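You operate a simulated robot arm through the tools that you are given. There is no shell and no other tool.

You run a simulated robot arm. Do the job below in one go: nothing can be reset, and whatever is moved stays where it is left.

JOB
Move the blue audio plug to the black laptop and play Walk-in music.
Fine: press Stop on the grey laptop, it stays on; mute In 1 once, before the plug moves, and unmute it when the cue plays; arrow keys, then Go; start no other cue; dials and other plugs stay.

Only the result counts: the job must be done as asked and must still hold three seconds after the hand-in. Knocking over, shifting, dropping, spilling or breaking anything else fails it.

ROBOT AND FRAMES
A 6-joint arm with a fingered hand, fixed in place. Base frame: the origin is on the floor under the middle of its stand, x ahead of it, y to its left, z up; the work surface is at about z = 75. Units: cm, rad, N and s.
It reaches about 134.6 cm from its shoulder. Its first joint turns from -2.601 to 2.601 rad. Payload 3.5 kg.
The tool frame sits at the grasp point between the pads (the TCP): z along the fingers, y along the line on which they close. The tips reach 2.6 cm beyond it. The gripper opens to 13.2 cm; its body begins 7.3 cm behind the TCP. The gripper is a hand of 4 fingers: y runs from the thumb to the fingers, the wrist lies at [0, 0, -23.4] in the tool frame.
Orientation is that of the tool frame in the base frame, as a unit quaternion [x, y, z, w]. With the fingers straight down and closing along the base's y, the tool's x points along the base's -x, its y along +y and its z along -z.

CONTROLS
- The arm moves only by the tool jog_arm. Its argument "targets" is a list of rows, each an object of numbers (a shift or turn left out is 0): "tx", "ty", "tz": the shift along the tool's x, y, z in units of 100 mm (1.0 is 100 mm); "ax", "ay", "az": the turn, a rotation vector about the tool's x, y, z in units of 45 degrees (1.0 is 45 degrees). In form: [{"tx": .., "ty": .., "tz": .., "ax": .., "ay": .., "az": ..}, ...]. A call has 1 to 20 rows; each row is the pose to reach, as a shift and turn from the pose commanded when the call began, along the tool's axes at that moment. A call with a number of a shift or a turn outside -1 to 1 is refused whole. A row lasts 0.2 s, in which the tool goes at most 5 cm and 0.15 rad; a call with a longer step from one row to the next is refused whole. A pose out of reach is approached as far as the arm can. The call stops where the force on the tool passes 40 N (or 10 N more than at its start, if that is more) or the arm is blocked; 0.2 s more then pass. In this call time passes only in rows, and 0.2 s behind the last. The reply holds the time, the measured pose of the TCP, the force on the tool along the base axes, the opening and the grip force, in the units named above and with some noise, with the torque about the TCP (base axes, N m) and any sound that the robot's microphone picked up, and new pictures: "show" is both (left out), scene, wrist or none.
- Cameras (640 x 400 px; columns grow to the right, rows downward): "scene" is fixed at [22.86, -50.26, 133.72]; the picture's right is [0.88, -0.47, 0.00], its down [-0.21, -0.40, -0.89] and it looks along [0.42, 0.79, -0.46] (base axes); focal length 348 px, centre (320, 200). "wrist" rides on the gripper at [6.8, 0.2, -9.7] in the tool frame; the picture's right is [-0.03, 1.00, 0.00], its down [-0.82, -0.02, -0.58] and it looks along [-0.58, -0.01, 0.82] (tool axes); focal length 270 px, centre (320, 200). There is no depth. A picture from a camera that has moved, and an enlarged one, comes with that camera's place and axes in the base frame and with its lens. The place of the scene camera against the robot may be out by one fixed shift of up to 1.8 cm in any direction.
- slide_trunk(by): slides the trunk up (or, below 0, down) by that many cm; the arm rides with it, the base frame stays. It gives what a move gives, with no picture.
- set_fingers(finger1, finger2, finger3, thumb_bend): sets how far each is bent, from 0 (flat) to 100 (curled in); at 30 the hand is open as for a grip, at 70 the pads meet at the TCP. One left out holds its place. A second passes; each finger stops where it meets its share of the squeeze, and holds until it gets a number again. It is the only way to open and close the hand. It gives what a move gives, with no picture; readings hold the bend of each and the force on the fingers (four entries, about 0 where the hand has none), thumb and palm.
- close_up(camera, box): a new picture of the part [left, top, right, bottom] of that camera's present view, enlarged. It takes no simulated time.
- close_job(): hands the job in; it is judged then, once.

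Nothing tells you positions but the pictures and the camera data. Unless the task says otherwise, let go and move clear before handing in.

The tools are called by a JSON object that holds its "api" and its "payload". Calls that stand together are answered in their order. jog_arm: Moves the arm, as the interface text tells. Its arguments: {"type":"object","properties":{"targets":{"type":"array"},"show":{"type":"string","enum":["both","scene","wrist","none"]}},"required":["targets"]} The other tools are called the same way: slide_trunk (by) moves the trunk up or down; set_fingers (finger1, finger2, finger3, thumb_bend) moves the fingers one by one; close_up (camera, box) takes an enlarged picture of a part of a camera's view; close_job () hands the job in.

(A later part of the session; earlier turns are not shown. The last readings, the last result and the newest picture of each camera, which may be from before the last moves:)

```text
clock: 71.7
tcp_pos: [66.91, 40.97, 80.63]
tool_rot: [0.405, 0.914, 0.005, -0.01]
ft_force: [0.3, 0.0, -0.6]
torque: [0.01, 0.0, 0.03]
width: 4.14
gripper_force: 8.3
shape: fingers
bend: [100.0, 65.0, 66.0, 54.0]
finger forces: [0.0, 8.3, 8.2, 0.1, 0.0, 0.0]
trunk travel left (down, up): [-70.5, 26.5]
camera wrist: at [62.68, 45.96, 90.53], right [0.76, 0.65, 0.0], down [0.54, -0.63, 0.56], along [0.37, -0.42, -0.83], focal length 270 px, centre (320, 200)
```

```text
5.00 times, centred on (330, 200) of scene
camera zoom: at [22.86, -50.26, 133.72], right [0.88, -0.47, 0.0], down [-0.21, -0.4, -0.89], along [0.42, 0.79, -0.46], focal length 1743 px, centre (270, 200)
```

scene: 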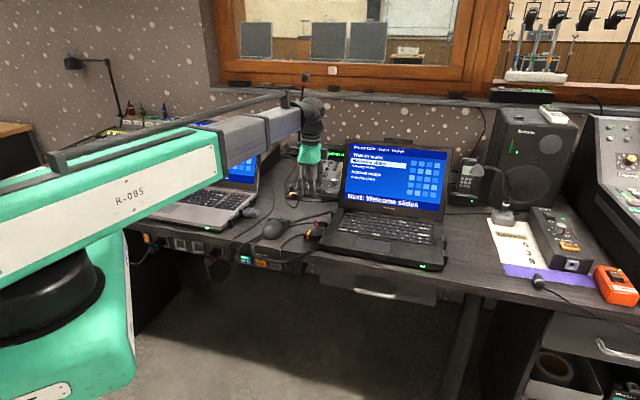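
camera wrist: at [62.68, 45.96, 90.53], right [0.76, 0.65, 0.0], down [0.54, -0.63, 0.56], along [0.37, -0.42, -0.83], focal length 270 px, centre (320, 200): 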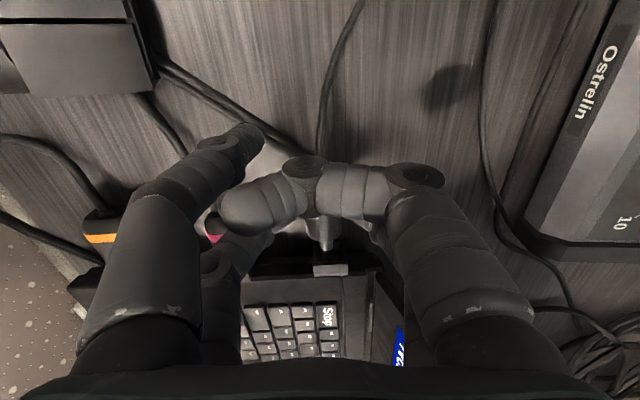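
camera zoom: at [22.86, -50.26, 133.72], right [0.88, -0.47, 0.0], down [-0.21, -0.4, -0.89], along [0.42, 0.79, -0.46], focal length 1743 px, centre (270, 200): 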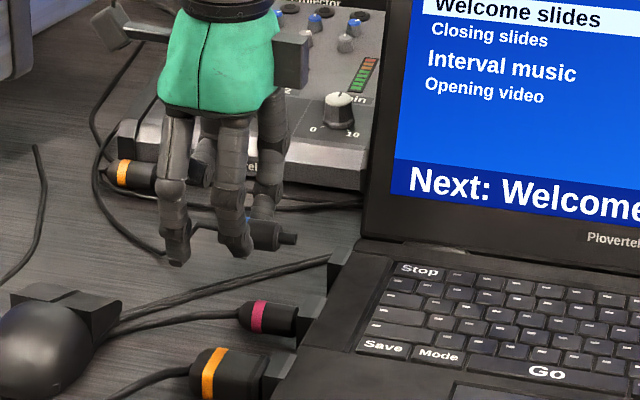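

The pin lines up with the funnel to within about 2 mm. I'll correct that and lower to insertion height.

{"api": "jog_arm", "payload": {"targets": [{"ty": 0.015}], "show": "none"}}

{"api": "slide_trunk", "payload": {"by": -1.5}}

{"api": "slide_trunk", "payload": {"by": -0.5}}

{"api": "close_up", "payload": {"camera": "wrist", "box": [240, 180, 400, 280]}}

{"api": "close_up", "payload": {"camera": "scene", "box": [300, 170, 360, 230]}}

```text
clock: 72.1
tcp_pos: [67.08, 41.11, 80.64]
tool_rot: [0.404, 0.915, 0.006, -0.01]
ft_force: [0.4, -0.9, -0.7]
torque: [-0.03, 0.0, 0.02]
width: 4.17
gripper_force: 8.2
shape: fingers
bend: [100.0, 65.0, 66.0, 54.0]
finger forces: [0.0, 8.2, 8.3, 0.1, 0.0, 0.0]
trunk travel left (down, up): [-70.5, 26.5]
```

```text
clock: 72.7
tcp_pos: [67.09, 41.0, 79.11]
tool_rot: [0.404, 0.914, 0.006, -0.009]
ft_force: [0.4, -0.5, -0.1]
torque: [0.02, -0.02, -0.03]
width: 4.17
gripper_force: 8.2
shape: fingers
bend: [100.0, 65.0, 66.0, 54.0]
finger forces: [0.1, 8.2, 8.2, 0.0, 0.0, 0.0]
trunk travel left (down, up): [-69.0, 28.0]
```

```text
clock: 73.2
tcp_pos: [67.08, 41.01, 78.58]
tool_rot: [0.404, 0.915, 0.006, -0.009]
ft_force: [-0.2, 0.2, 0.5]
torque: [0.01, -0.01, -0.02]
width: 4.18
gripper_force: 7.9
shape: fingers
bend: [100.0, 65.0, 66.0, 54.0]
finger forces: [0.0, 8.2, 8.3, 0.1, 0.0, 0.0]
trunk travel left (down, up): [-68.5, 28.5]
```

```text
4.00 times, centred on (320, 230) of wrist
camera zoom: at [62.81, 46.06, 88.53], right [0.76, 0.65, 0.0], down [0.54, -0.63, 0.56], along [0.37, -0.42, -0.83], focal length 1081 px, centre (320, 80)
```

zoom: 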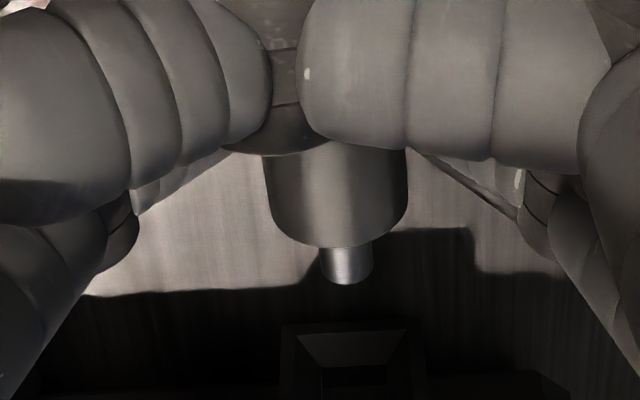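

```text
6.67 times, centred on (330, 200) of scene
camera zoom: at [22.86, -50.26, 133.72], right [0.88, -0.47, 0.0], down [-0.21, -0.4, -0.89], along [0.42, 0.79, -0.46], focal length 2324 px, centre (253, 200)
```

zoom: 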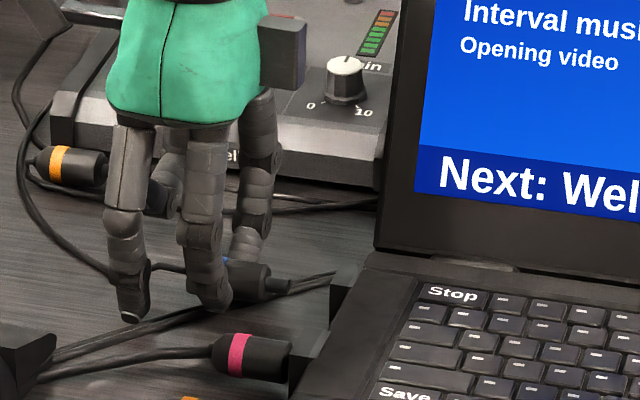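

{"api": "jog_arm", "payload": {"targets": [{"tx": -0.05, "ty": 0.003}, {"tx": -0.1, "ty": 0.006}, {"tx": -0.15, "ty": 0.009}, {"tx": -0.2, "ty": 0.012}], "show": "none"}}

{"api": "close_up", "payload": {"camera": "wrist", "box": [280, 210, 380, 280]}}

{"api": "close_up", "payload": {"camera": "scene", "box": [310, 185, 360, 225]}}

```text
clock: 74.2
tcp_pos: [68.45, 39.73, 78.74]
tool_rot: [0.404, 0.915, 0.005, -0.009]
ft_force: [-0.1, -0.3, -0.2]
torque: [0.05, -0.02, 0.02]
width: 4.17
gripper_force: 8.2
shape: fingers
bend: [100.0, 65.0, 66.0, 54.0]
finger forces: [0.1, 8.2, 8.1, 0.0, 0.1, 0.0]
trunk travel left (down, up): [-68.5, 28.5]
```

```text
5.71 times, centred on (330, 245) of wrist
camera zoom: at [64.23, 44.68, 88.53], right [0.76, 0.65, 0.0], down [0.54, -0.63, 0.56], along [0.37, -0.42, -0.83], focal length 1544 px, centre (263, -57)
```

zoom: 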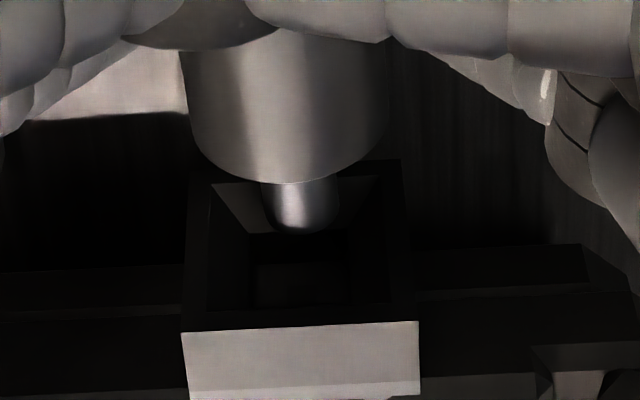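

```text
10.00 times, centred on (335, 205) of scene
camera zoom: at [22.86, -50.26, 133.72], right [0.88, -0.47, 0.0], down [-0.21, -0.4, -0.89], along [0.42, 0.79, -0.46], focal length 3485 px, centre (170, 150)
```

zoom: 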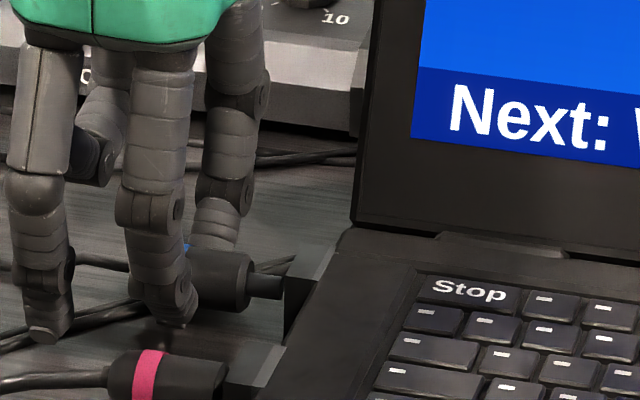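

The pin is centred on the funnel. I'll lower it a hair and push in gently in small steps.

{"api": "slide_trunk", "payload": {"by": -0.1}}

{"api": "jog_arm", "payload": {"targets": [{"tx": -0.02, "ty": 0.001}, {"tx": -0.04, "ty": 0.002}, {"tx": -0.06, "ty": 0.003}], "show": "none"}}

{"api": "close_up", "payload": {"camera": "wrist", "box": [280, 210, 380, 280]}}

{"api": "close_up", "payload": {"camera": "scene", "box": [310, 185, 360, 225]}}

```text
clock: 74.8
tcp_pos: [68.6, 39.7, 78.58]
tool_rot: [0.404, 0.915, 0.005, -0.01]
ft_force: [0.7, 1.0, -0.9]
torque: [0.0, -0.02, -0.02]
width: 4.18
gripper_force: 7.7
shape: fingers
bend: [100.0, 65.0, 66.0, 54.0]
finger forces: [0.0, 8.2, 8.2, 0.1, 0.1, 0.1]
trunk travel left (down, up): [-68.4, 28.6]
```

```text
clock: 75.6
tcp_pos: [69.04, 39.36, 78.48]
tool_rot: [0.405, 0.914, 0.005, -0.009]
ft_force: [0.2, 0.4, -0.5]
torque: [-0.02, 0.02, -0.01]
width: 4.16
gripper_force: 7.9
shape: fingers
bend: [100.0, 65.0, 66.0, 54.0]
finger forces: [0.0, 8.2, 8.2, 0.1, 0.0, 0.0]
trunk travel left (down, up): [-68.4, 28.6]
```

```text
5.71 times, centred on (330, 245) of wrist
camera zoom: at [64.69, 44.31, 88.43], right [0.76, 0.65, 0.0], down [0.54, -0.63, 0.56], along [0.37, -0.42, -0.83], focal length 1544 px, centre (263, -57)
```

zoom: 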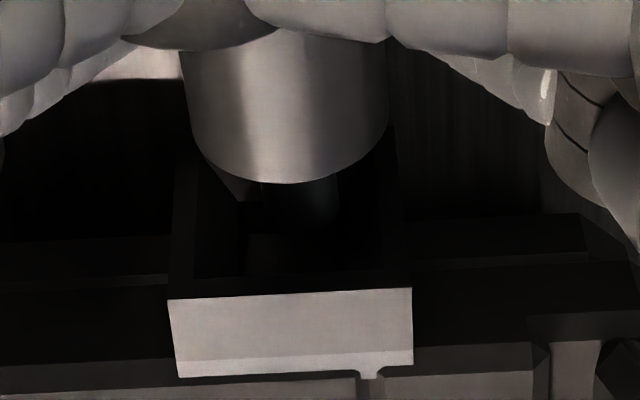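

```text
10.00 times, centred on (335, 205) of scene
camera zoom: at [22.86, -50.26, 133.72], right [0.88, -0.47, 0.0], down [-0.21, -0.4, -0.89], along [0.42, 0.79, -0.46], focal length 3485 px, centre (170, 150)
```

zoom: 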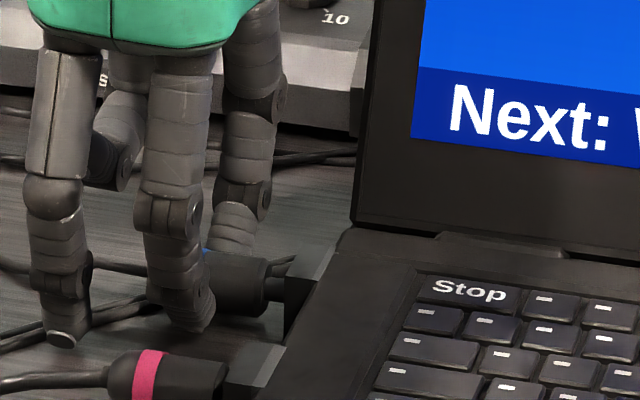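

{"api": "jog_arm", "payload": {"targets": [{"tx": -0.02, "ty": -0.004}, {"tx": -0.04, "ty": -0.006}], "show": "none"}}

{"api": "close_up", "payload": {"camera": "wrist", "box": [280, 210, 380, 280]}}

{"api": "close_up", "payload": {"camera": "scene", "box": [310, 185, 360, 225]}}

```text
clock: 76.2
tcp_pos: [69.24, 39.03, 78.59]
tool_rot: [0.405, 0.914, 0.006, -0.009]
ft_force: [0.0, -0.3, -1.3]
torque: [0.02, 0.01, -0.01]
width: 4.15
gripper_force: 8.5
shape: fingers
bend: [100.0, 65.0, 66.0, 54.0]
finger forces: [0.1, 8.2, 8.1, 0.0, 0.1, 0.1]
trunk travel left (down, up): [-68.4, 28.6]
```

```text
5.71 times, centred on (330, 245) of wrist
camera zoom: at [64.93, 43.96, 88.43], right [0.76, 0.65, 0.0], down [0.54, -0.63, 0.56], along [0.37, -0.42, -0.83], focal length 1544 px, centre (263, -57)
```

zoom: 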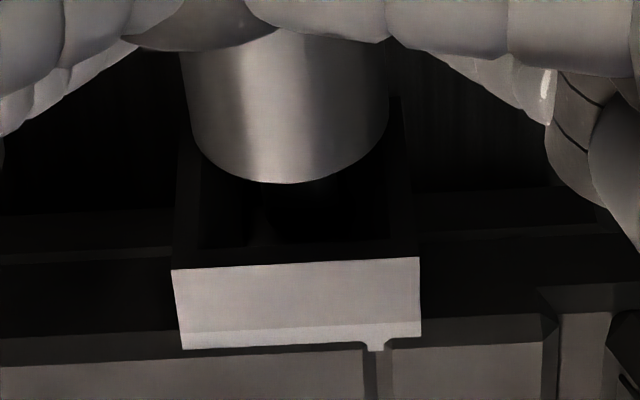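

```text
10.00 times, centred on (335, 205) of scene
camera zoom: at [22.86, -50.26, 133.72], right [0.88, -0.47, 0.0], down [-0.21, -0.4, -0.89], along [0.42, 0.79, -0.46], focal length 3485 px, centre (170, 150)
```

zoom: 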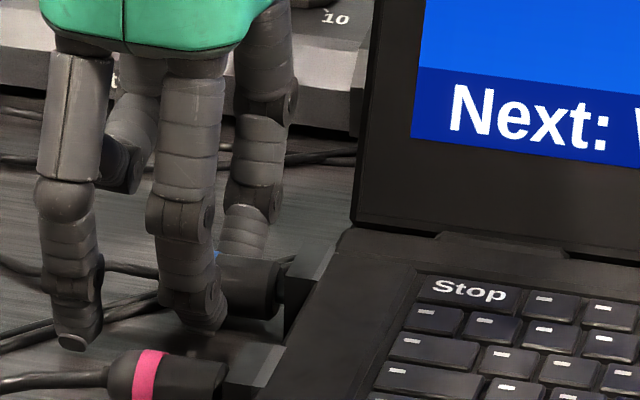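

{"api": "jog_arm", "payload": {"targets": [{"tx": -0.02, "ty": 0.001}, {"tx": -0.04, "ty": 0.002}], "show": "none"}}

{"api": "close_up", "payload": {"camera": "wrist", "box": [280, 210, 380, 280]}}

{"api": "close_up", "payload": {"camera": "scene", "box": [310, 185, 360, 225]}}

```text
clock: 76.8
tcp_pos: [69.46, 38.77, 78.53]
tool_rot: [0.405, 0.914, 0.005, -0.009]
ft_force: [-1.3, 1.3, 0.0]
torque: [0.02, 0.03, -0.02]
width: 4.19
gripper_force: 8.6
shape: fingers
bend: [100.0, 65.0, 66.0, 54.0]
finger forces: [0.1, 8.3, 8.2, 0.0, 0.0, 0.0]
trunk travel left (down, up): [-68.4, 28.6]
```

```text
5.71 times, centred on (330, 245) of wrist
camera zoom: at [65.13, 43.67, 88.43], right [0.76, 0.65, 0.0], down [0.54, -0.63, 0.56], along [0.37, -0.42, -0.83], focal length 1544 px, centre (263, -57)
```

zoom: 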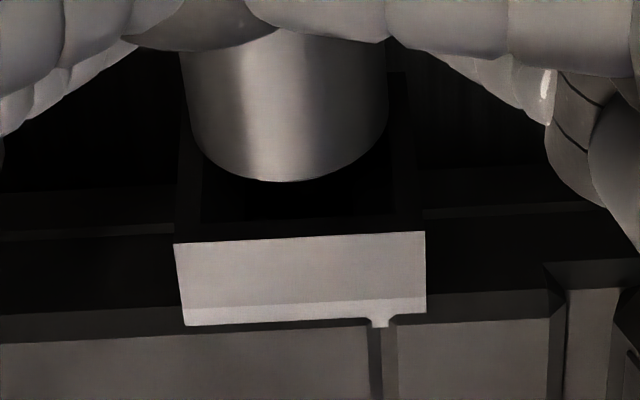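

```text
10.00 times, centred on (335, 205) of scene
camera zoom: at [22.86, -50.26, 133.72], right [0.88, -0.47, 0.0], down [-0.21, -0.4, -0.89], along [0.42, 0.79, -0.46], focal length 3485 px, centre (170, 150)
```

zoom: 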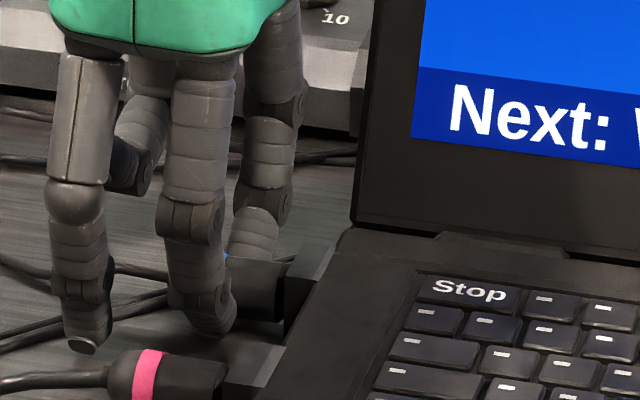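

Light contact is starting. I'll keep pushing in small steps and watch the force.

{"api": "jog_arm", "payload": {"targets": [{"tx": -0.02, "ty": 0.001}], "show": "none"}}

{"api": "jog_arm", "payload": {"targets": [{"tx": -0.02, "ty": 0.001}], "show": "none"}}

{"api": "close_up", "payload": {"camera": "wrist", "box": [280, 210, 380, 280]}}

{"api": "close_up", "payload": {"camera": "scene", "box": [310, 185, 360, 225]}}

```text
clock: 77.2
tcp_pos: [69.5, 38.67, 78.43]
tool_rot: [0.404, 0.915, 0.005, -0.009]
ft_force: [-9.1, 7.4, -0.2]
torque: [0.16, 0.15, -0.03]
width: 4.18
gripper_force: 8.2
shape: fingers
bend: [100.0, 65.0, 66.0, 54.0]
finger forces: [0.0, 8.1, 8.2, 0.1, 0.0, 0.0]
trunk travel left (down, up): [-68.4, 28.6]
```

```text
clock: 77.6
tcp_pos: [69.68, 38.45, 78.47]
tool_rot: [0.404, 0.915, 0.005, -0.01]
ft_force: [-8.5, 8.4, -0.3]
torque: [0.19, 0.21, 0.0]
width: 4.16
gripper_force: 8.2
shape: fingers
bend: [100.0, 65.0, 66.0, 54.0]
finger forces: [0.1, 8.3, 8.2, 0.0, 0.0, 0.0]
trunk travel left (down, up): [-68.4, 28.6]
```

```text
5.71 times, centred on (330, 245) of wrist
camera zoom: at [65.37, 43.45, 88.45], right [0.76, 0.65, 0.0], down [0.54, -0.63, 0.56], along [0.37, -0.42, -0.83], focal length 1544 px, centre (263, -57)
```

zoom: 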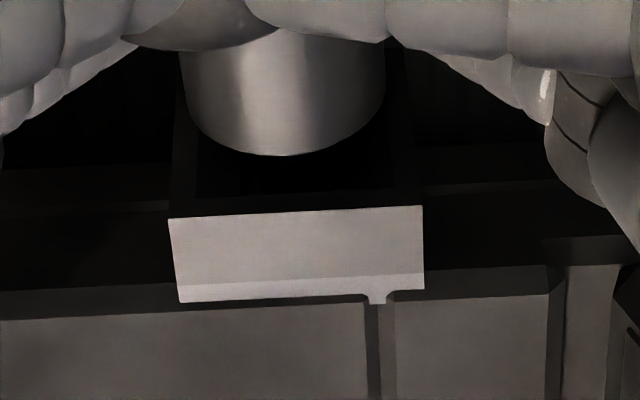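

```text
10.00 times, centred on (335, 205) of scene
camera zoom: at [22.86, -50.26, 133.72], right [0.88, -0.47, 0.0], down [-0.21, -0.4, -0.89], along [0.42, 0.79, -0.46], focal length 3485 px, centre (170, 150)
```

zoom: 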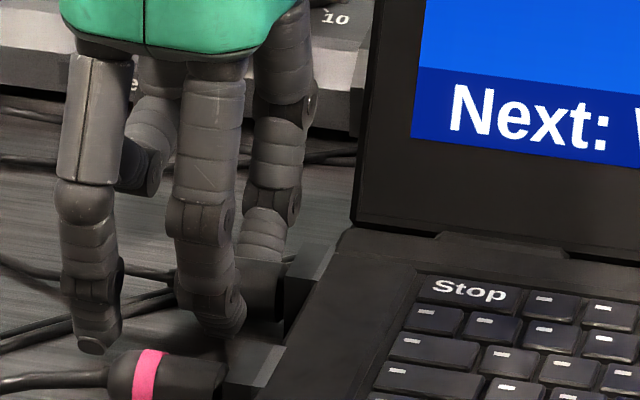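

The plug has met about 12 N of resistance and slipped slightly in the fingers. I'll check whether the black laptop already sees it.

{"api": "close_up", "payload": {"camera": "scene", "box": [335, 130, 455, 215]}}

{"api": "close_up", "payload": {"camera": "wrist", "box": [300, 220, 350, 255]}}

{"api": "close_up", "payload": {"camera": "scene", "box": [320, 190, 350, 215]}}

{"api": "close_up", "payload": {"camera": "scene", "box": [170, 110, 270, 190]}}

```text
4.71 times, centred on (395, 172) of scene
camera zoom: at [22.86, -50.26, 133.72], right [0.88, -0.47, 0.0], down [-0.21, -0.4, -0.89], along [0.42, 0.79, -0.46], focal length 1640 px, centre (-33, 329)
```

zoom: 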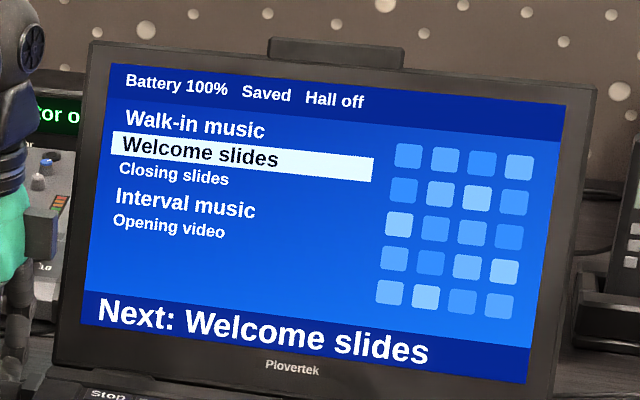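

```text
11.43 times, centred on (325, 238) of wrist
camera zoom: at [65.37, 43.45, 88.45], right [0.76, 0.65, 0.0], down [0.54, -0.63, 0.56], along [0.37, -0.42, -0.83], focal length 3089 px, centre (263, -229)
```

zoom: 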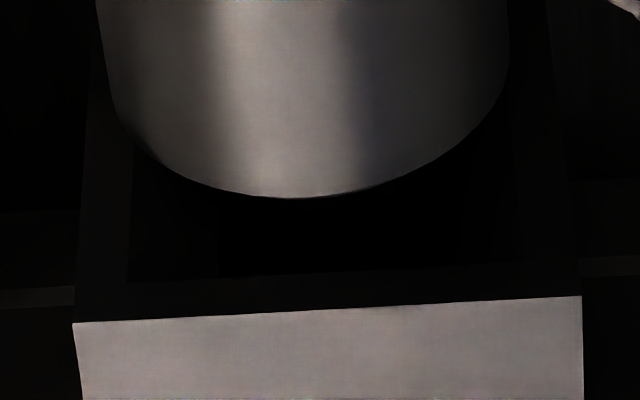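

```text
16.00 times, centred on (335, 202) of scene
camera zoom: at [22.86, -50.26, 133.72], right [0.88, -0.47, 0.0], down [-0.21, -0.4, -0.89], along [0.42, 0.79, -0.46], focal length 5577 px, centre (80, 160)
```

zoom: 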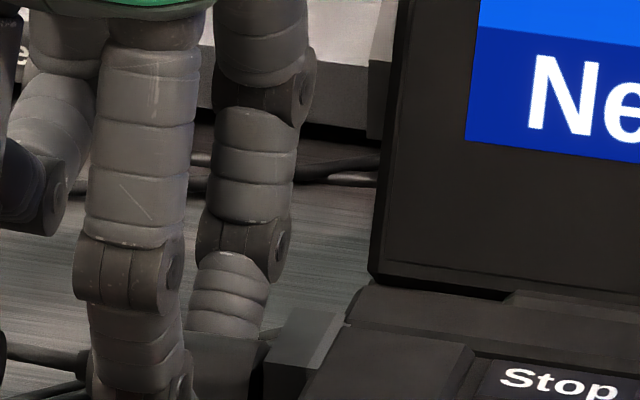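

```text
5.00 times, centred on (220, 150) of scene
camera zoom: at [22.86, -50.26, 133.72], right [0.88, -0.47, 0.0], down [-0.21, -0.4, -0.89], along [0.42, 0.79, -0.46], focal length 1743 px, centre (820, 450)
```

zoom: 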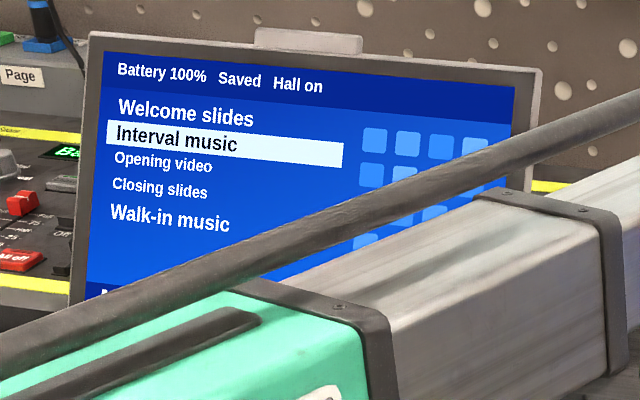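

The status line doesn't reflect audio. Contact was flat and axial, so the pin is probably at the back of the socket. I'll let go of the plug and inspect how far it went in.

{"api": "set_fingers", "payload": {"finger2": 56, "finger3": 56}}

{"api": "close_up", "payload": {"camera": "scene", "box": [310, 185, 360, 225]}}

{"api": "close_up", "payload": {"camera": "wrist", "box": [280, 210, 380, 280]}}

```text
clock: 78.6
tcp_pos: [69.7, 38.5, 78.48]
tool_rot: [0.404, 0.915, 0.005, -0.009]
ft_force: [0.4, -1.0, 0.2]
torque: [0.0, 0.01, 0.03]
width: 4.17
gripper_force: 0.1
shape: fingers
bend: [100.0, 56.0, 56.0, 54.0]
finger forces: [0.0, 0.0, 0.0, 0.0, 0.0, 0.1]
trunk travel left (down, up): [-68.4, 28.6]
```

```text
10.00 times, centred on (335, 205) of scene
camera zoom: at [22.86, -50.26, 133.72], right [0.88, -0.47, 0.0], down [-0.21, -0.4, -0.89], along [0.42, 0.79, -0.46], focal length 3485 px, centre (170, 150)
```

zoom: 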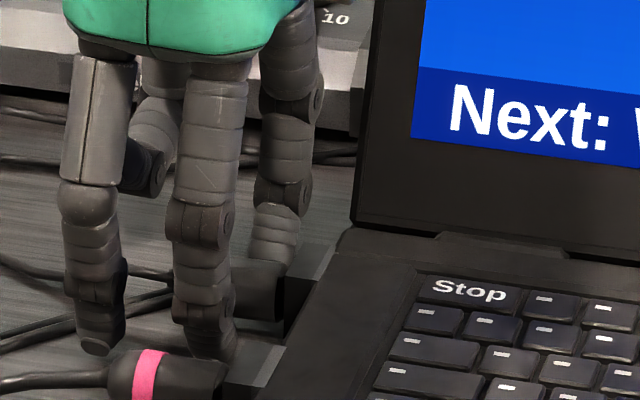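

```text
5.71 times, centred on (330, 245) of wrist
camera zoom: at [65.45, 43.38, 88.43], right [0.76, 0.65, 0.0], down [0.54, -0.63, 0.56], along [0.37, -0.42, -0.83], focal length 1544 px, centre (263, -57)
```

zoom: 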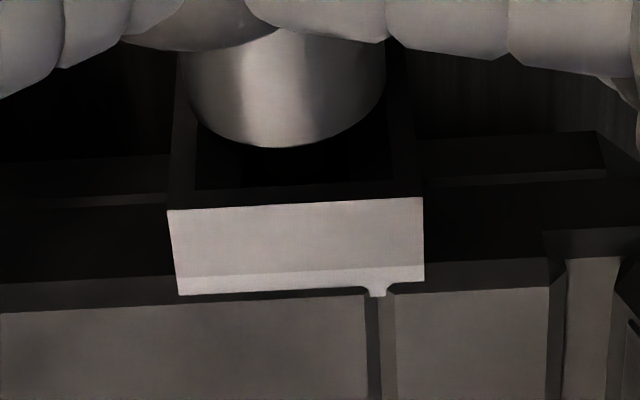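

{"api": "slide_trunk", "payload": {"by": 4}}

{"api": "slide_trunk", "payload": {"by": 4}}

{"api": "jog_arm", "payload": {"targets": [{"tx": 0.25}, {"tx": 0.5}], "show": "both"}}

{"api": "close_up", "payload": {"camera": "wrist", "box": [260, 200, 360, 280]}}

{"api": "close_up", "payload": {"camera": "scene", "box": [310, 185, 360, 225]}}

```text
clock: 79.4
tcp_pos: [69.8, 38.51, 82.61]
tool_rot: [0.404, 0.915, 0.004, -0.009]
ft_force: [0.7, 0.3, -0.2]
torque: [0.02, 0.0, 0.02]
width: 4.19
gripper_force: 0.1
shape: fingers
bend: [100.0, 56.0, 56.0, 54.0]
finger forces: [0.0, 0.0, 0.0, 0.0, 0.0, 0.1]
trunk travel left (down, up): [-72.4, 24.6]
```

```text
clock: 80.2
tcp_pos: [69.78, 38.45, 86.4]
tool_rot: [0.404, 0.915, 0.005, -0.009]
ft_force: [-0.9, 0.3, -0.2]
torque: [0.01, 0.0, -0.01]
width: 4.17
gripper_force: 0.0
shape: fingers
bend: [100.0, 56.0, 56.0, 54.0]
finger forces: [0.0, 0.0, 0.0, 0.0, 0.1, 0.0]
trunk travel left (down, up): [-76.4, 20.6]
```

```text
clock: 80.8
tcp_pos: [66.38, 42.08, 86.54]
tool_rot: [0.405, 0.914, 0.005, -0.009]
ft_force: [0.4, -0.1, 0.0]
torque: [0.02, 0.04, 0.0]
width: 4.16
gripper_force: 0.1
shape: fingers
bend: [100.0, 56.0, 56.0, 54.0]
finger forces: [0.0, 0.1, 0.1, 0.0, 0.0, 0.0]
trunk travel left (down, up): [-76.4, 20.6]
camera wrist: at [62.12, 47.06, 96.43], right [0.76, 0.65, 0.0], down [0.54, -0.63, 0.56], along [0.37, -0.42, -0.83], focal length 270 px, centre (320, 200)
```

scene: 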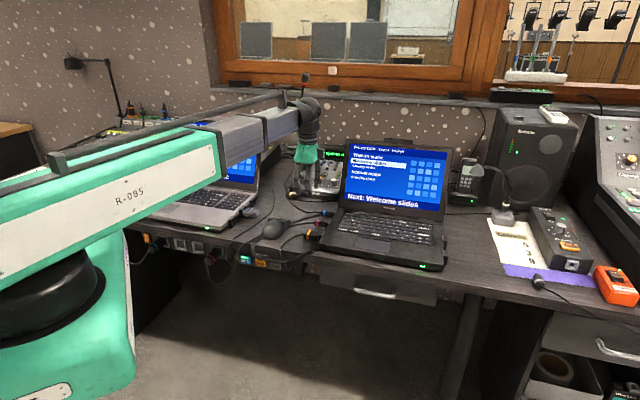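
wrist: 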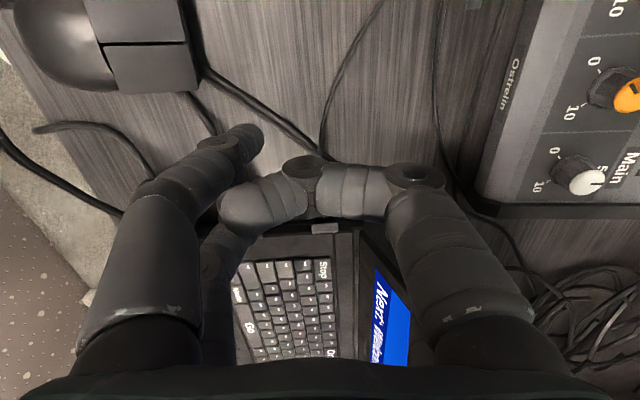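

```text
5.00 times, centred on (310, 240) of wrist
camera zoom: at [62.12, 47.06, 96.43], right [0.76, 0.65, 0.0], down [0.54, -0.63, 0.56], along [0.37, -0.42, -0.83], focal length 1351 px, centre (370, 0)
```

zoom: 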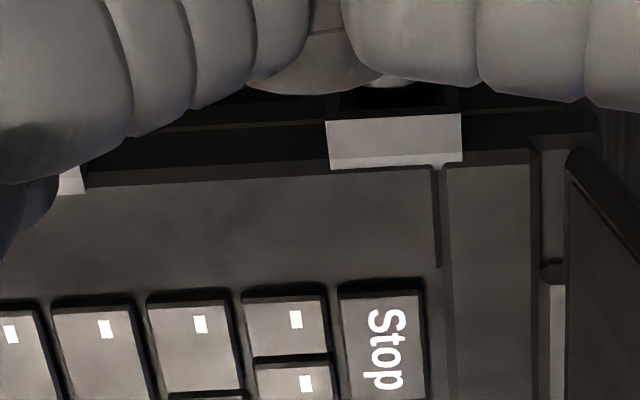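

```text
10.00 times, centred on (335, 205) of scene
camera zoom: at [22.86, -50.26, 133.72], right [0.88, -0.47, 0.0], down [-0.21, -0.4, -0.89], along [0.42, 0.79, -0.46], focal length 3485 px, centre (170, 150)
```

zoom: 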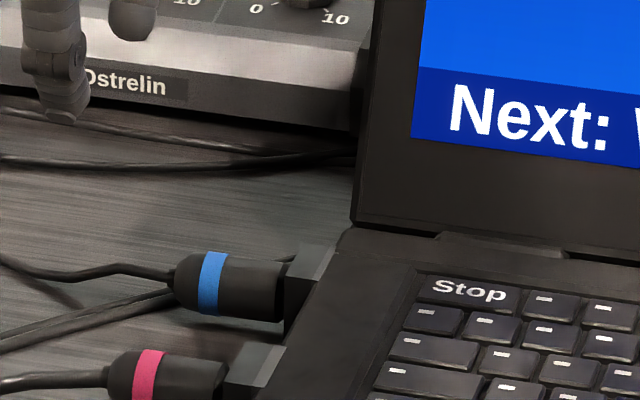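

The plug sits level in the socket, as deep as the pink plug next to it. Next I'll lift away and make the pointing hand again for the arrow key.

{"api": "slide_trunk", "payload": {"by": 11}}

{"api": "set_fingers", "payload": {"finger1": 30, "finger3": 100}}

{"api": "set_fingers", "payload": {"thumb_bend": 100, "finger2": 95}}

{"api": "set_fingers", "payload": {"finger1": 55}}

{"api": "jog_arm", "payload": {"targets": [{"az": -0.1}, {"az": -0.19}], "show": "none"}}

{"api": "jog_arm", "payload": {"targets": [{"ay": -0.15}, {"ay": -0.3}, {"ay": -0.46}], "show": "wrist"}}

```text
clock: 82.2
tcp_pos: [66.35, 42.12, 97.51]
tool_rot: [0.404, 0.915, 0.005, -0.009]
ft_force: [0.0, 0.5, 0.1]
torque: [0.0, -0.01, 0.04]
width: 4.16
gripper_force: 0.1
shape: fingers
bend: [100.0, 56.0, 56.0, 54.0]
finger forces: [0.1, 0.0, 0.0, 0.0, 0.0, 0.0]
trunk travel left (down, up): [-87.4, 9.6]
```

```text
clock: 83.2
tcp_pos: [66.33, 42.16, 97.58]
tool_rot: [0.404, 0.915, 0.005, -0.01]
ft_force: [0.0, -0.7, -0.3]
torque: [0.01, 0.02, 0.02]
width: 9.26
gripper_force: 0.1
shape: fingers
bend: [30.0, 56.0, 100.0, 54.0]
finger forces: [0.1, 0.0, 0.0, 0.0, 0.0, 0.0]
trunk travel left (down, up): [-87.4, 9.6]
```

```text
clock: 84.2
tcp_pos: [66.44, 42.08, 97.51]
tool_rot: [0.404, 0.915, 0.005, -0.009]
ft_force: [0.4, -0.4, 0.0]
torque: [-0.03, -0.01, -0.01]
width: 4.54
gripper_force: 0.0
shape: fingers
bend: [30.0, 87.0, 100.0, 100.0]
finger forces: [0.0, 0.0, 0.1, 0.0, 0.1, 0.0]
trunk travel left (down, up): [-87.4, 9.6]
```

```text
clock: 85.2
tcp_pos: [66.46, 42.21, 97.52]
tool_rot: [0.404, 0.915, 0.006, -0.01]
ft_force: [-0.3, -0.1, 0.8]
torque: [0.01, 0.0, 0.01]
width: 3.25
gripper_force: 0.2
shape: fingers
bend: [54.0, 87.0, 100.0, 100.0]
finger forces: [0.0, 0.0, 0.1, 0.1, 0.0, 0.0]
trunk travel left (down, up): [-87.4, 9.6]
```

```text
clock: 85.8
tcp_pos: [66.41, 42.0, 97.56]
tool_rot: [0.335, 0.942, 0.006, -0.008]
ft_force: [0.0, -0.6, -0.4]
torque: [0.01, 0.01, -0.01]
width: 3.25
gripper_force: 0.0
shape: fingers
bend: [54.0, 87.0, 100.0, 100.0]
finger forces: [0.0, 0.0, 0.0, 0.1, 0.0, 0.1]
trunk travel left (down, up): [-87.4, 9.6]
```

```text
clock: 86.6
tcp_pos: [66.3, 42.04, 98.87]
tool_rot: [0.33, 0.929, -0.054, 0.16]
ft_force: [0.4, 0.0, -0.4]
torque: [-0.03, 0.0, -0.02]
width: 3.25
gripper_force: 0.1
shape: fingers
bend: [54.0, 88.0, 100.0, 100.0]
finger forces: [0.0, 0.0, 0.1, 0.1, 0.1, 0.1]
out of reach, approached as far as the arm can: row 2, 3
trunk travel left (down, up): [-87.4, 9.6]
camera wrist: at [59.0, 48.25, 105.78], right [0.65, 0.76, 0.01], down [0.43, -0.38, 0.82], along [0.63, -0.53, -0.57], focal length 270 px, centre (320, 200)
```

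wrist: 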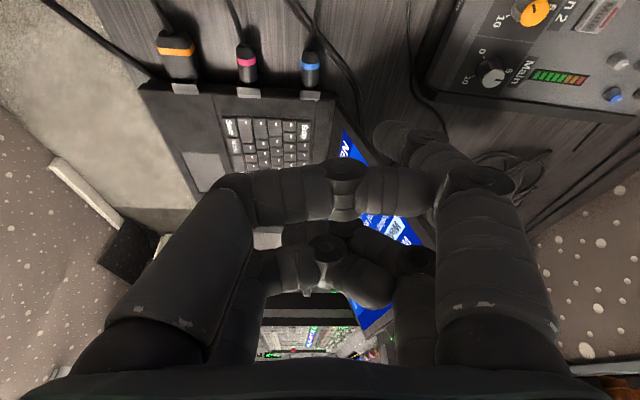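

{"api": "close_up", "payload": {"camera": "wrist", "box": [210, 20, 350, 108]}}

{"api": "close_up", "payload": {"camera": "scene", "box": [290, 190, 350, 250]}}

```text
4.55 times, centred on (280, 64) of wrist
camera zoom: at [59.0, 48.25, 105.78], right [0.65, 0.76, 0.01], down [0.43, -0.38, 0.82], along [0.63, -0.53, -0.57], focal length 1229 px, centre (502, 818)
```

zoom: 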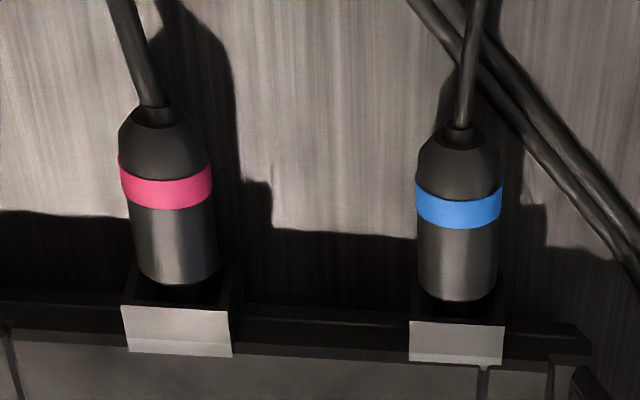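

```text
6.67 times, centred on (320, 220) of scene
camera zoom: at [22.86, -50.26, 133.72], right [0.88, -0.47, 0.0], down [-0.21, -0.4, -0.89], along [0.42, 0.79, -0.46], focal length 2324 px, centre (320, 67)
```

zoom: 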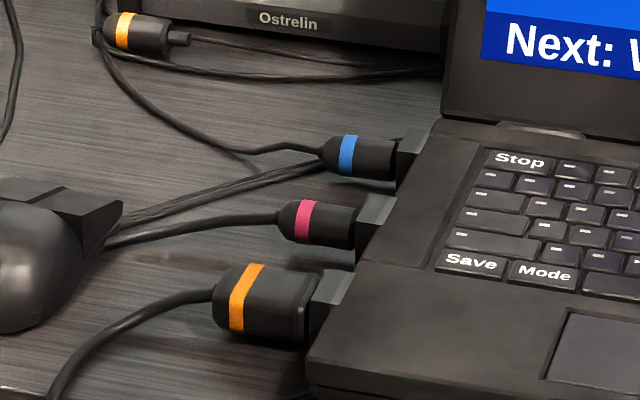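

The blue and pink plugs show the same insertion depth. Now I'll move in front of the black laptop toward its arrow keys.

{"api": "jog_arm", "payload": {"targets": [{"ty": -0.4}, {"ty": -0.8}, {"ty": -1.0}], "show": "none"}}

{"api": "jog_arm", "payload": {"targets": [{"tx": -0.4, "ty": -0.1, "tz": 0.146}, {"tx": -0.8, "ty": -0.2, "tz": 0.292}, {"tx": -1.0, "ty": -0.3, "tz": 0.364}], "show": "none"}}

{"api": "jog_arm", "payload": {"targets": [{"tx": -0.4, "ty": -0.05, "tz": 0.146}, {"tx": -0.8, "ty": -0.1, "tz": 0.292}, {"tx": -1.0, "ty": -0.15, "tz": 0.364}], "show": "both"}}

```text
clock: 87.4
tcp_pos: [60.06, 34.25, 98.86]
tool_rot: [0.33, 0.928, -0.054, 0.161]
ft_force: [-0.5, 0.0, 0.2]
torque: [-0.02, 0.01, -0.01]
width: 3.24
gripper_force: 0.0
shape: fingers
bend: [54.0, 88.0, 100.0, 100.0]
finger forces: [0.0, 0.0, 0.0, 0.0, 0.0, 0.0]
trunk travel left (down, up): [-87.4, 9.6]
```

```text
clock: 88.2
tcp_pos: [66.39, 25.22, 98.98]
tool_rot: [0.331, 0.928, -0.055, 0.162]
ft_force: [0.2, 0.8, -0.5]
torque: [0.02, 0.03, 0.01]
width: 3.22
gripper_force: 0.0
shape: fingers
bend: [54.0, 88.0, 100.0, 100.0]
finger forces: [0.0, 0.0, 0.1, 0.0, 0.1, 0.1]
trunk travel left (down, up): [-87.4, 9.6]
```

```text
clock: 89.0
tcp_pos: [73.73, 17.39, 98.77]
tool_rot: [0.331, 0.928, -0.055, 0.16]
ft_force: [0.2, -0.2, 0.2]
torque: [-0.01, 0.01, -0.04]
width: 3.22
gripper_force: 0.0
shape: fingers
bend: [54.0, 88.0, 100.0, 100.0]
finger forces: [0.0, 0.0, 0.0, 0.0, 0.0, 0.0]
out of reach, approached as far as the arm can: row 2
trunk travel left (down, up): [-87.4, 9.6]
camera wrist: at [66.26, 23.5, 105.78], right [0.65, 0.76, 0.01], down [0.43, -0.38, 0.82], along [0.63, -0.53, -0.58], focal length 270 px, centre (320, 200)
```

scene: 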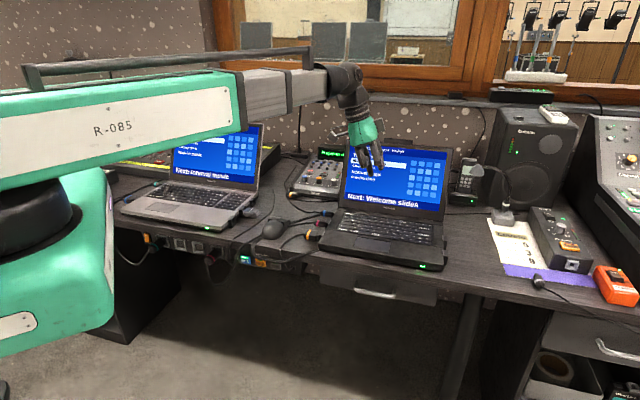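
wrist: 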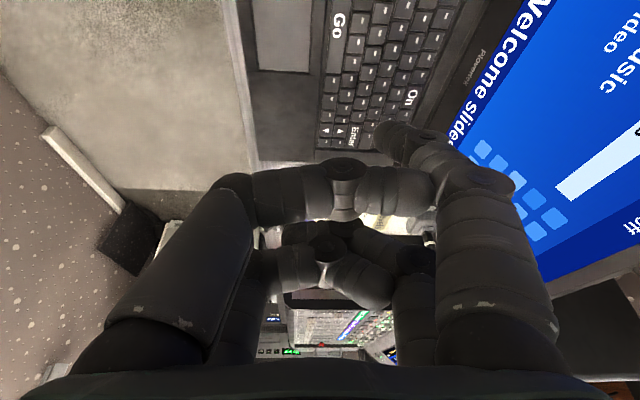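

{"api": "close_up", "payload": {"camera": "wrist", "box": [300, 60, 460, 160]}}

```text
4.00 times, centred on (380, 110) of wrist
camera zoom: at [66.26, 23.5, 105.78], right [0.65, 0.76, 0.01], down [0.43, -0.38, 0.82], along [0.63, -0.53, -0.58], focal length 1081 px, centre (80, 560)
```

zoom: 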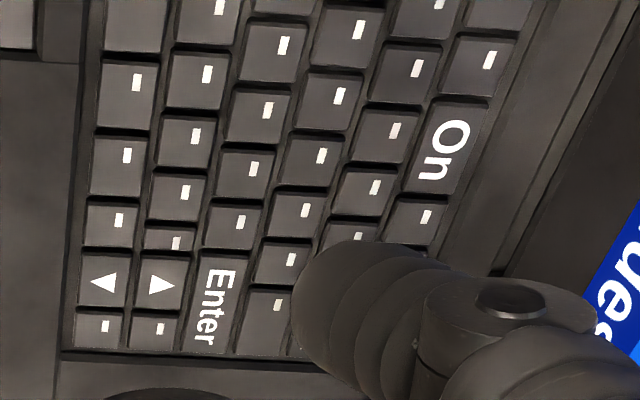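

{"api": "jog_arm", "payload": {"targets": [{"tx": -0.4, "ty": -0.03, "tz": 0.146}, {"tx": -0.8, "ty": -0.06, "tz": 0.292}, {"tx": -1.0, "ty": -0.08, "tz": 0.364}], "show": "wrist"}}

{"api": "close_up", "payload": {"camera": "wrist", "box": [280, 40, 440, 140]}}

```text
clock: 89.8
tcp_pos: [81.4, 10.14, 98.85]
tool_rot: [0.332, 0.928, -0.055, 0.16]
ft_force: [-0.6, 0.6, -0.2]
torque: [-0.03, 0.05, 0.01]
width: 3.23
gripper_force: 0.0
shape: fingers
bend: [54.0, 88.0, 100.0, 100.0]
finger forces: [0.0, 0.0, 0.0, 0.0, 0.1, 0.1]
out of reach, approached as far as the arm can: row 2, 3
trunk travel left (down, up): [-87.4, 9.6]
camera wrist: at [74.12, 16.2, 105.78], right [0.65, 0.76, 0.01], down [0.43, -0.38, 0.82], along [0.63, -0.53, -0.58], focal length 270 px, centre (320, 200)
```

wrist: 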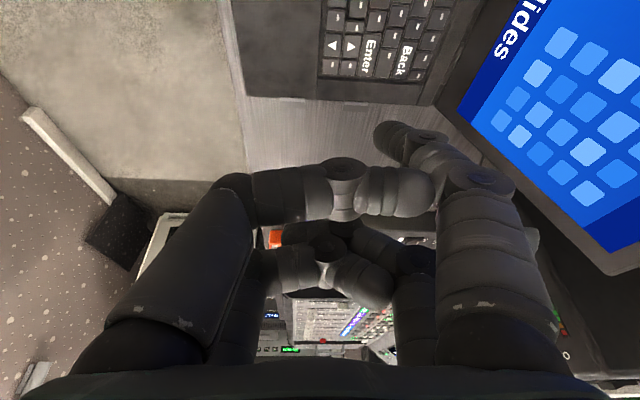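

```text
4.00 times, centred on (360, 90) of wrist
camera zoom: at [74.12, 16.2, 105.78], right [0.65, 0.76, 0.01], down [0.43, -0.38, 0.82], along [0.63, -0.53, -0.58], focal length 1081 px, centre (160, 640)
```

zoom: 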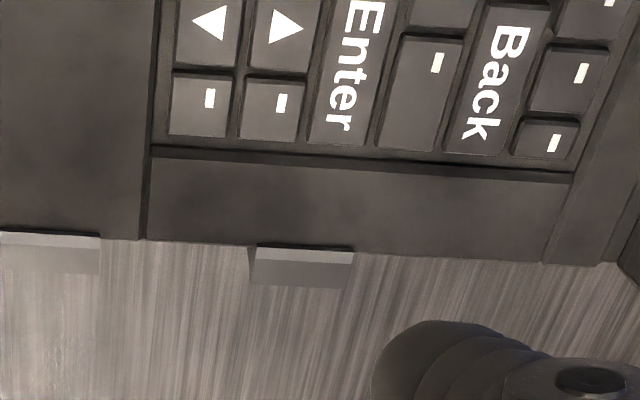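

{"api": "jog_arm", "payload": {"targets": [{"tx": -0.23, "tz": 0.085}, {"tx": -0.467, "tz": 0.17}], "show": "none"}}

{"api": "slide_trunk", "payload": {"by": -12}}

{"api": "jog_arm", "payload": {"targets": [{"tx": 0}], "show": "both"}}

{"api": "close_up", "payload": {"camera": "wrist", "box": [300, 50, 500, 200]}}

{"api": "close_up", "payload": {"camera": "scene", "box": [370, 170, 460, 260]}}

```text
clock: 90.4
tcp_pos: [85.37, 6.81, 98.88]
tool_rot: [0.33, 0.928, -0.054, 0.162]
ft_force: [-0.5, -0.2, 1.5]
torque: [-0.03, -0.01, 0.0]
width: 3.23
gripper_force: 0.1
shape: fingers
bend: [54.0, 88.0, 100.0, 100.0]
finger forces: [0.0, 0.0, 0.0, 0.1, 0.1, 0.0]
trunk travel left (down, up): [-87.4, 9.6]
```

```text
clock: 91.9
tcp_pos: [85.3, 6.84, 86.85]
tool_rot: [0.331, 0.928, -0.054, 0.161]
ft_force: [0.5, 0.1, -0.7]
torque: [0.0, -0.02, -0.03]
width: 3.24
gripper_force: 0.1
shape: fingers
bend: [54.0, 88.0, 100.0, 100.0]
finger forces: [0.0, 0.1, 0.1, 0.0, 0.1, 0.0]
trunk travel left (down, up): [-75.4, 21.6]
```

```text
clock: 92.3
tcp_pos: [85.39, 6.81, 86.84]
tool_rot: [0.331, 0.928, -0.055, 0.16]
ft_force: [0.8, 0.1, -0.2]
torque: [0.0, 0.04, 0.02]
width: 3.23
gripper_force: 0.0
shape: fingers
bend: [54.0, 88.0, 100.0, 100.0]
finger forces: [0.0, 0.1, 0.0, 0.1, 0.1, 0.1]
trunk travel left (down, up): [-75.4, 21.6]
camera wrist: at [78.03, 13.04, 93.79], right [0.65, 0.76, 0.01], down [0.43, -0.38, 0.82], along [0.63, -0.53, -0.58], focal length 270 px, centre (320, 200)
```

scene: 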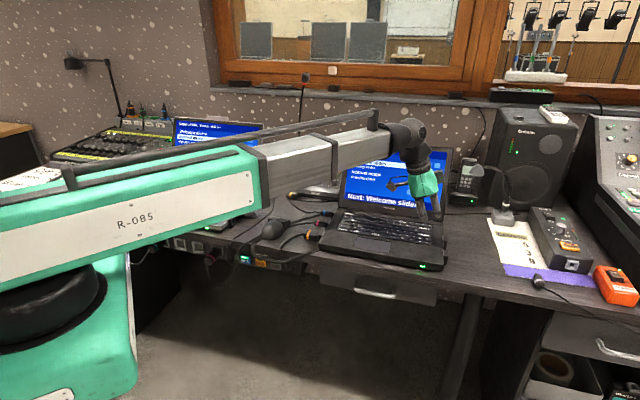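
wrist: 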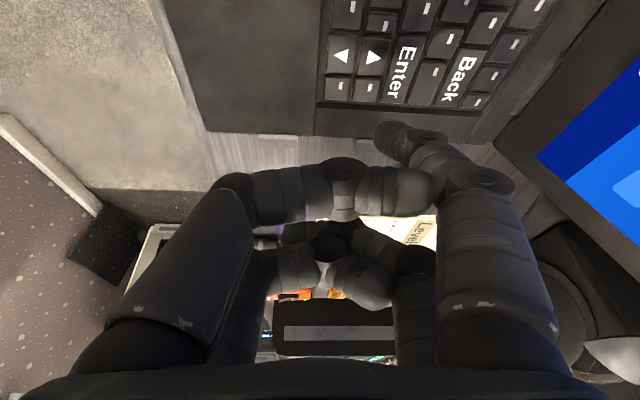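

```text
2.67 times, centred on (400, 125) of wrist
camera zoom: at [78.03, 13.04, 93.79], right [0.65, 0.76, 0.01], down [0.43, -0.38, 0.82], along [0.63, -0.53, -0.58], focal length 721 px, centre (107, 400)
```

zoom: 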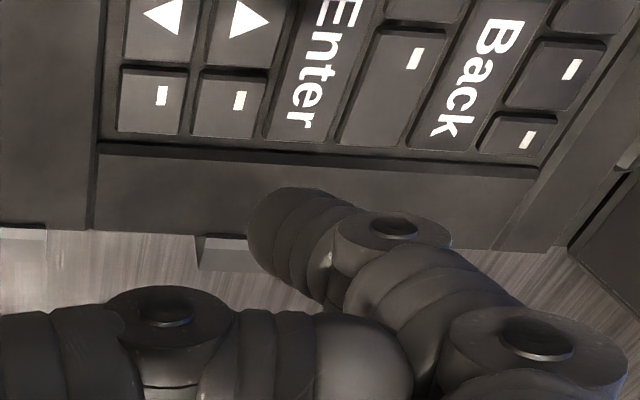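

```text
4.44 times, centred on (415, 215) of scene
camera zoom: at [22.86, -50.26, 133.72], right [0.88, -0.47, 0.0], down [-0.21, -0.4, -0.89], along [0.42, 0.79, -0.46], focal length 1549 px, centre (-102, 133)
```

zoom: 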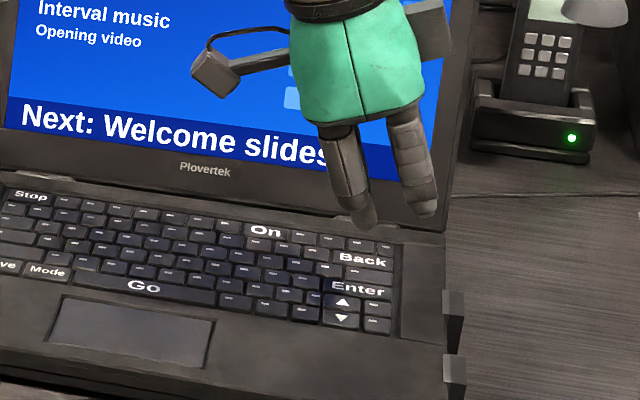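

{"api": "jog_arm", "payload": {"targets": [{"tx": 0.03, "tz": -0.011}], "show": "none"}}

{"api": "slide_trunk", "payload": {"by": -4.2}}

{"api": "close_up", "payload": {"camera": "wrist", "box": [300, 50, 500, 200]}}

{"api": "close_up", "payload": {"camera": "scene", "box": [400, 190, 460, 250]}}

```text
clock: 92.7
tcp_pos: [85.17, 6.99, 87.06]
tool_rot: [0.331, 0.928, -0.055, 0.162]
ft_force: [-0.5, 0.6, 0.0]
torque: [-0.01, -0.02, -0.01]
width: 3.25
gripper_force: 0.1
shape: fingers
bend: [54.0, 88.0, 100.0, 100.0]
finger forces: [0.0, 0.0, 0.0, 0.1, 0.0, 0.0]
trunk travel left (down, up): [-75.4, 21.6]
```

```text
clock: 93.6
tcp_pos: [85.0, 7.06, 82.6]
tool_rot: [0.331, 0.928, -0.055, 0.162]
ft_force: [0.1, -0.3, 0.2]
torque: [-0.01, 0.0, 0.06]
width: 3.2
gripper_force: 0.1
shape: fingers
bend: [54.0, 88.0, 100.0, 100.0]
finger forces: [0.0, 0.1, 0.1, 0.1, 0.0, 0.0]
trunk travel left (down, up): [-71.2, 25.8]
```

```text
2.67 times, centred on (400, 125) of wrist
camera zoom: at [77.78, 13.28, 89.58], right [0.65, 0.76, 0.01], down [0.43, -0.38, 0.82], along [0.63, -0.53, -0.58], focal length 721 px, centre (107, 400)
```

zoom: 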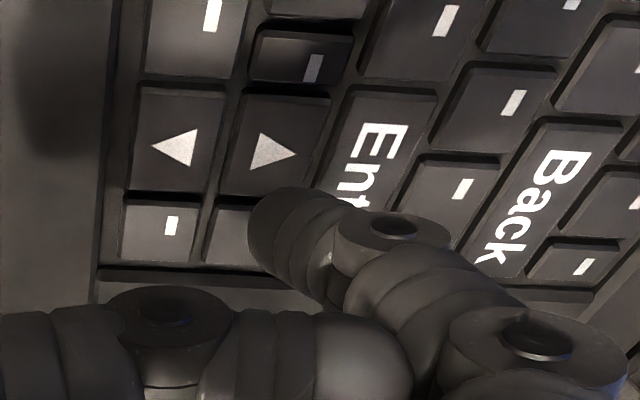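

```text
6.67 times, centred on (430, 220) of scene
camera zoom: at [22.86, -50.26, 133.72], right [0.88, -0.47, 0.0], down [-0.21, -0.4, -0.89], along [0.42, 0.79, -0.46], focal length 2324 px, centre (-413, 67)
```

zoom: 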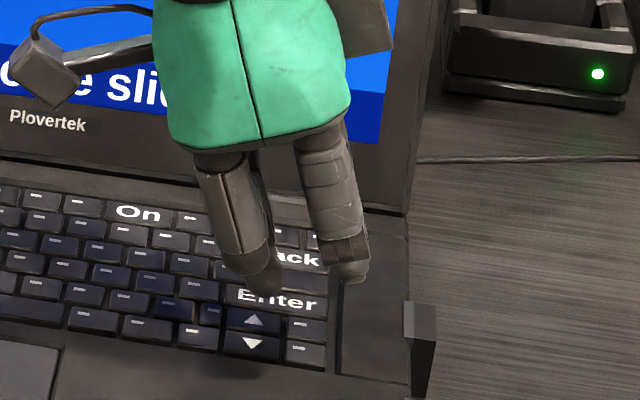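

The tip is lined up over the Up arrow. I'll come down in small steps until it clicks once.

{"api": "slide_trunk", "payload": {"by": -0.8}}

{"api": "slide_trunk", "payload": {"by": -0.3}}

{"api": "close_up", "payload": {"camera": "wrist", "box": [300, 50, 500, 200]}}

```text
clock: 94.2
tcp_pos: [85.09, 7.13, 81.92]
tool_rot: [0.331, 0.928, -0.055, 0.161]
ft_force: [-0.1, 0.0, -0.1]
torque: [-0.03, 0.02, 0.0]
width: 3.24
gripper_force: 0.0
shape: fingers
bend: [54.0, 88.0, 100.0, 100.0]
finger forces: [0.1, 0.0, 0.1, 0.0, 0.0, 0.1]
trunk travel left (down, up): [-70.4, 26.6]
```

```text
clock: 94.7
tcp_pos: [85.08, 6.98, 81.55]
tool_rot: [0.331, 0.928, -0.055, 0.162]
ft_force: [-0.5, -0.3, 0.5]
torque: [0.01, -0.01, 0.0]
width: 3.24
gripper_force: 0.1
shape: fingers
bend: [54.0, 88.0, 100.0, 100.0]
finger forces: [0.5, 0.1, 0.0, 0.0, 0.1, 0.1]
trunk travel left (down, up): [-70.1, 26.9]
heard: click
```

```text
2.67 times, centred on (400, 125) of wrist
camera zoom: at [77.79, 13.28, 88.49], right [0.65, 0.76, 0.01], down [0.43, -0.38, 0.82], along [0.63, -0.53, -0.58], focal length 721 px, centre (107, 400)
```

zoom: 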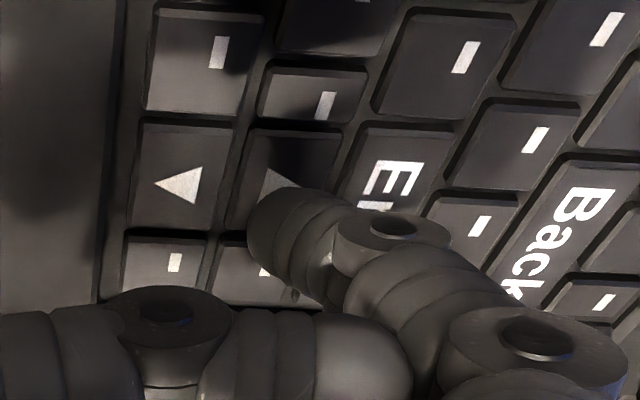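

{"api": "close_up", "payload": {"camera": "scene", "box": [335, 130, 455, 215]}}

```text
4.71 times, centred on (395, 172) of scene
camera zoom: at [22.86, -50.26, 133.72], right [0.88, -0.47, 0.0], down [-0.21, -0.4, -0.89], along [0.42, 0.79, -0.46], focal length 1640 px, centre (-33, 329)
```

zoom: 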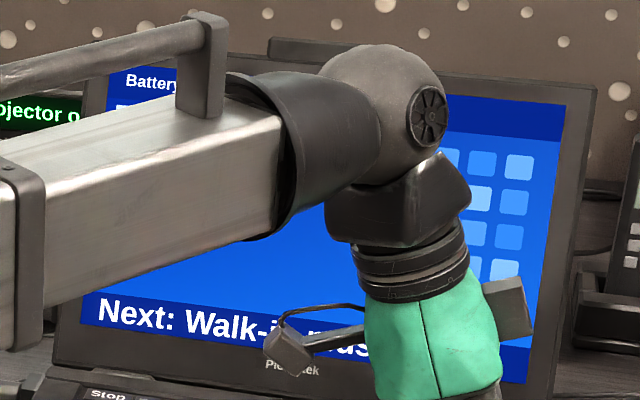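

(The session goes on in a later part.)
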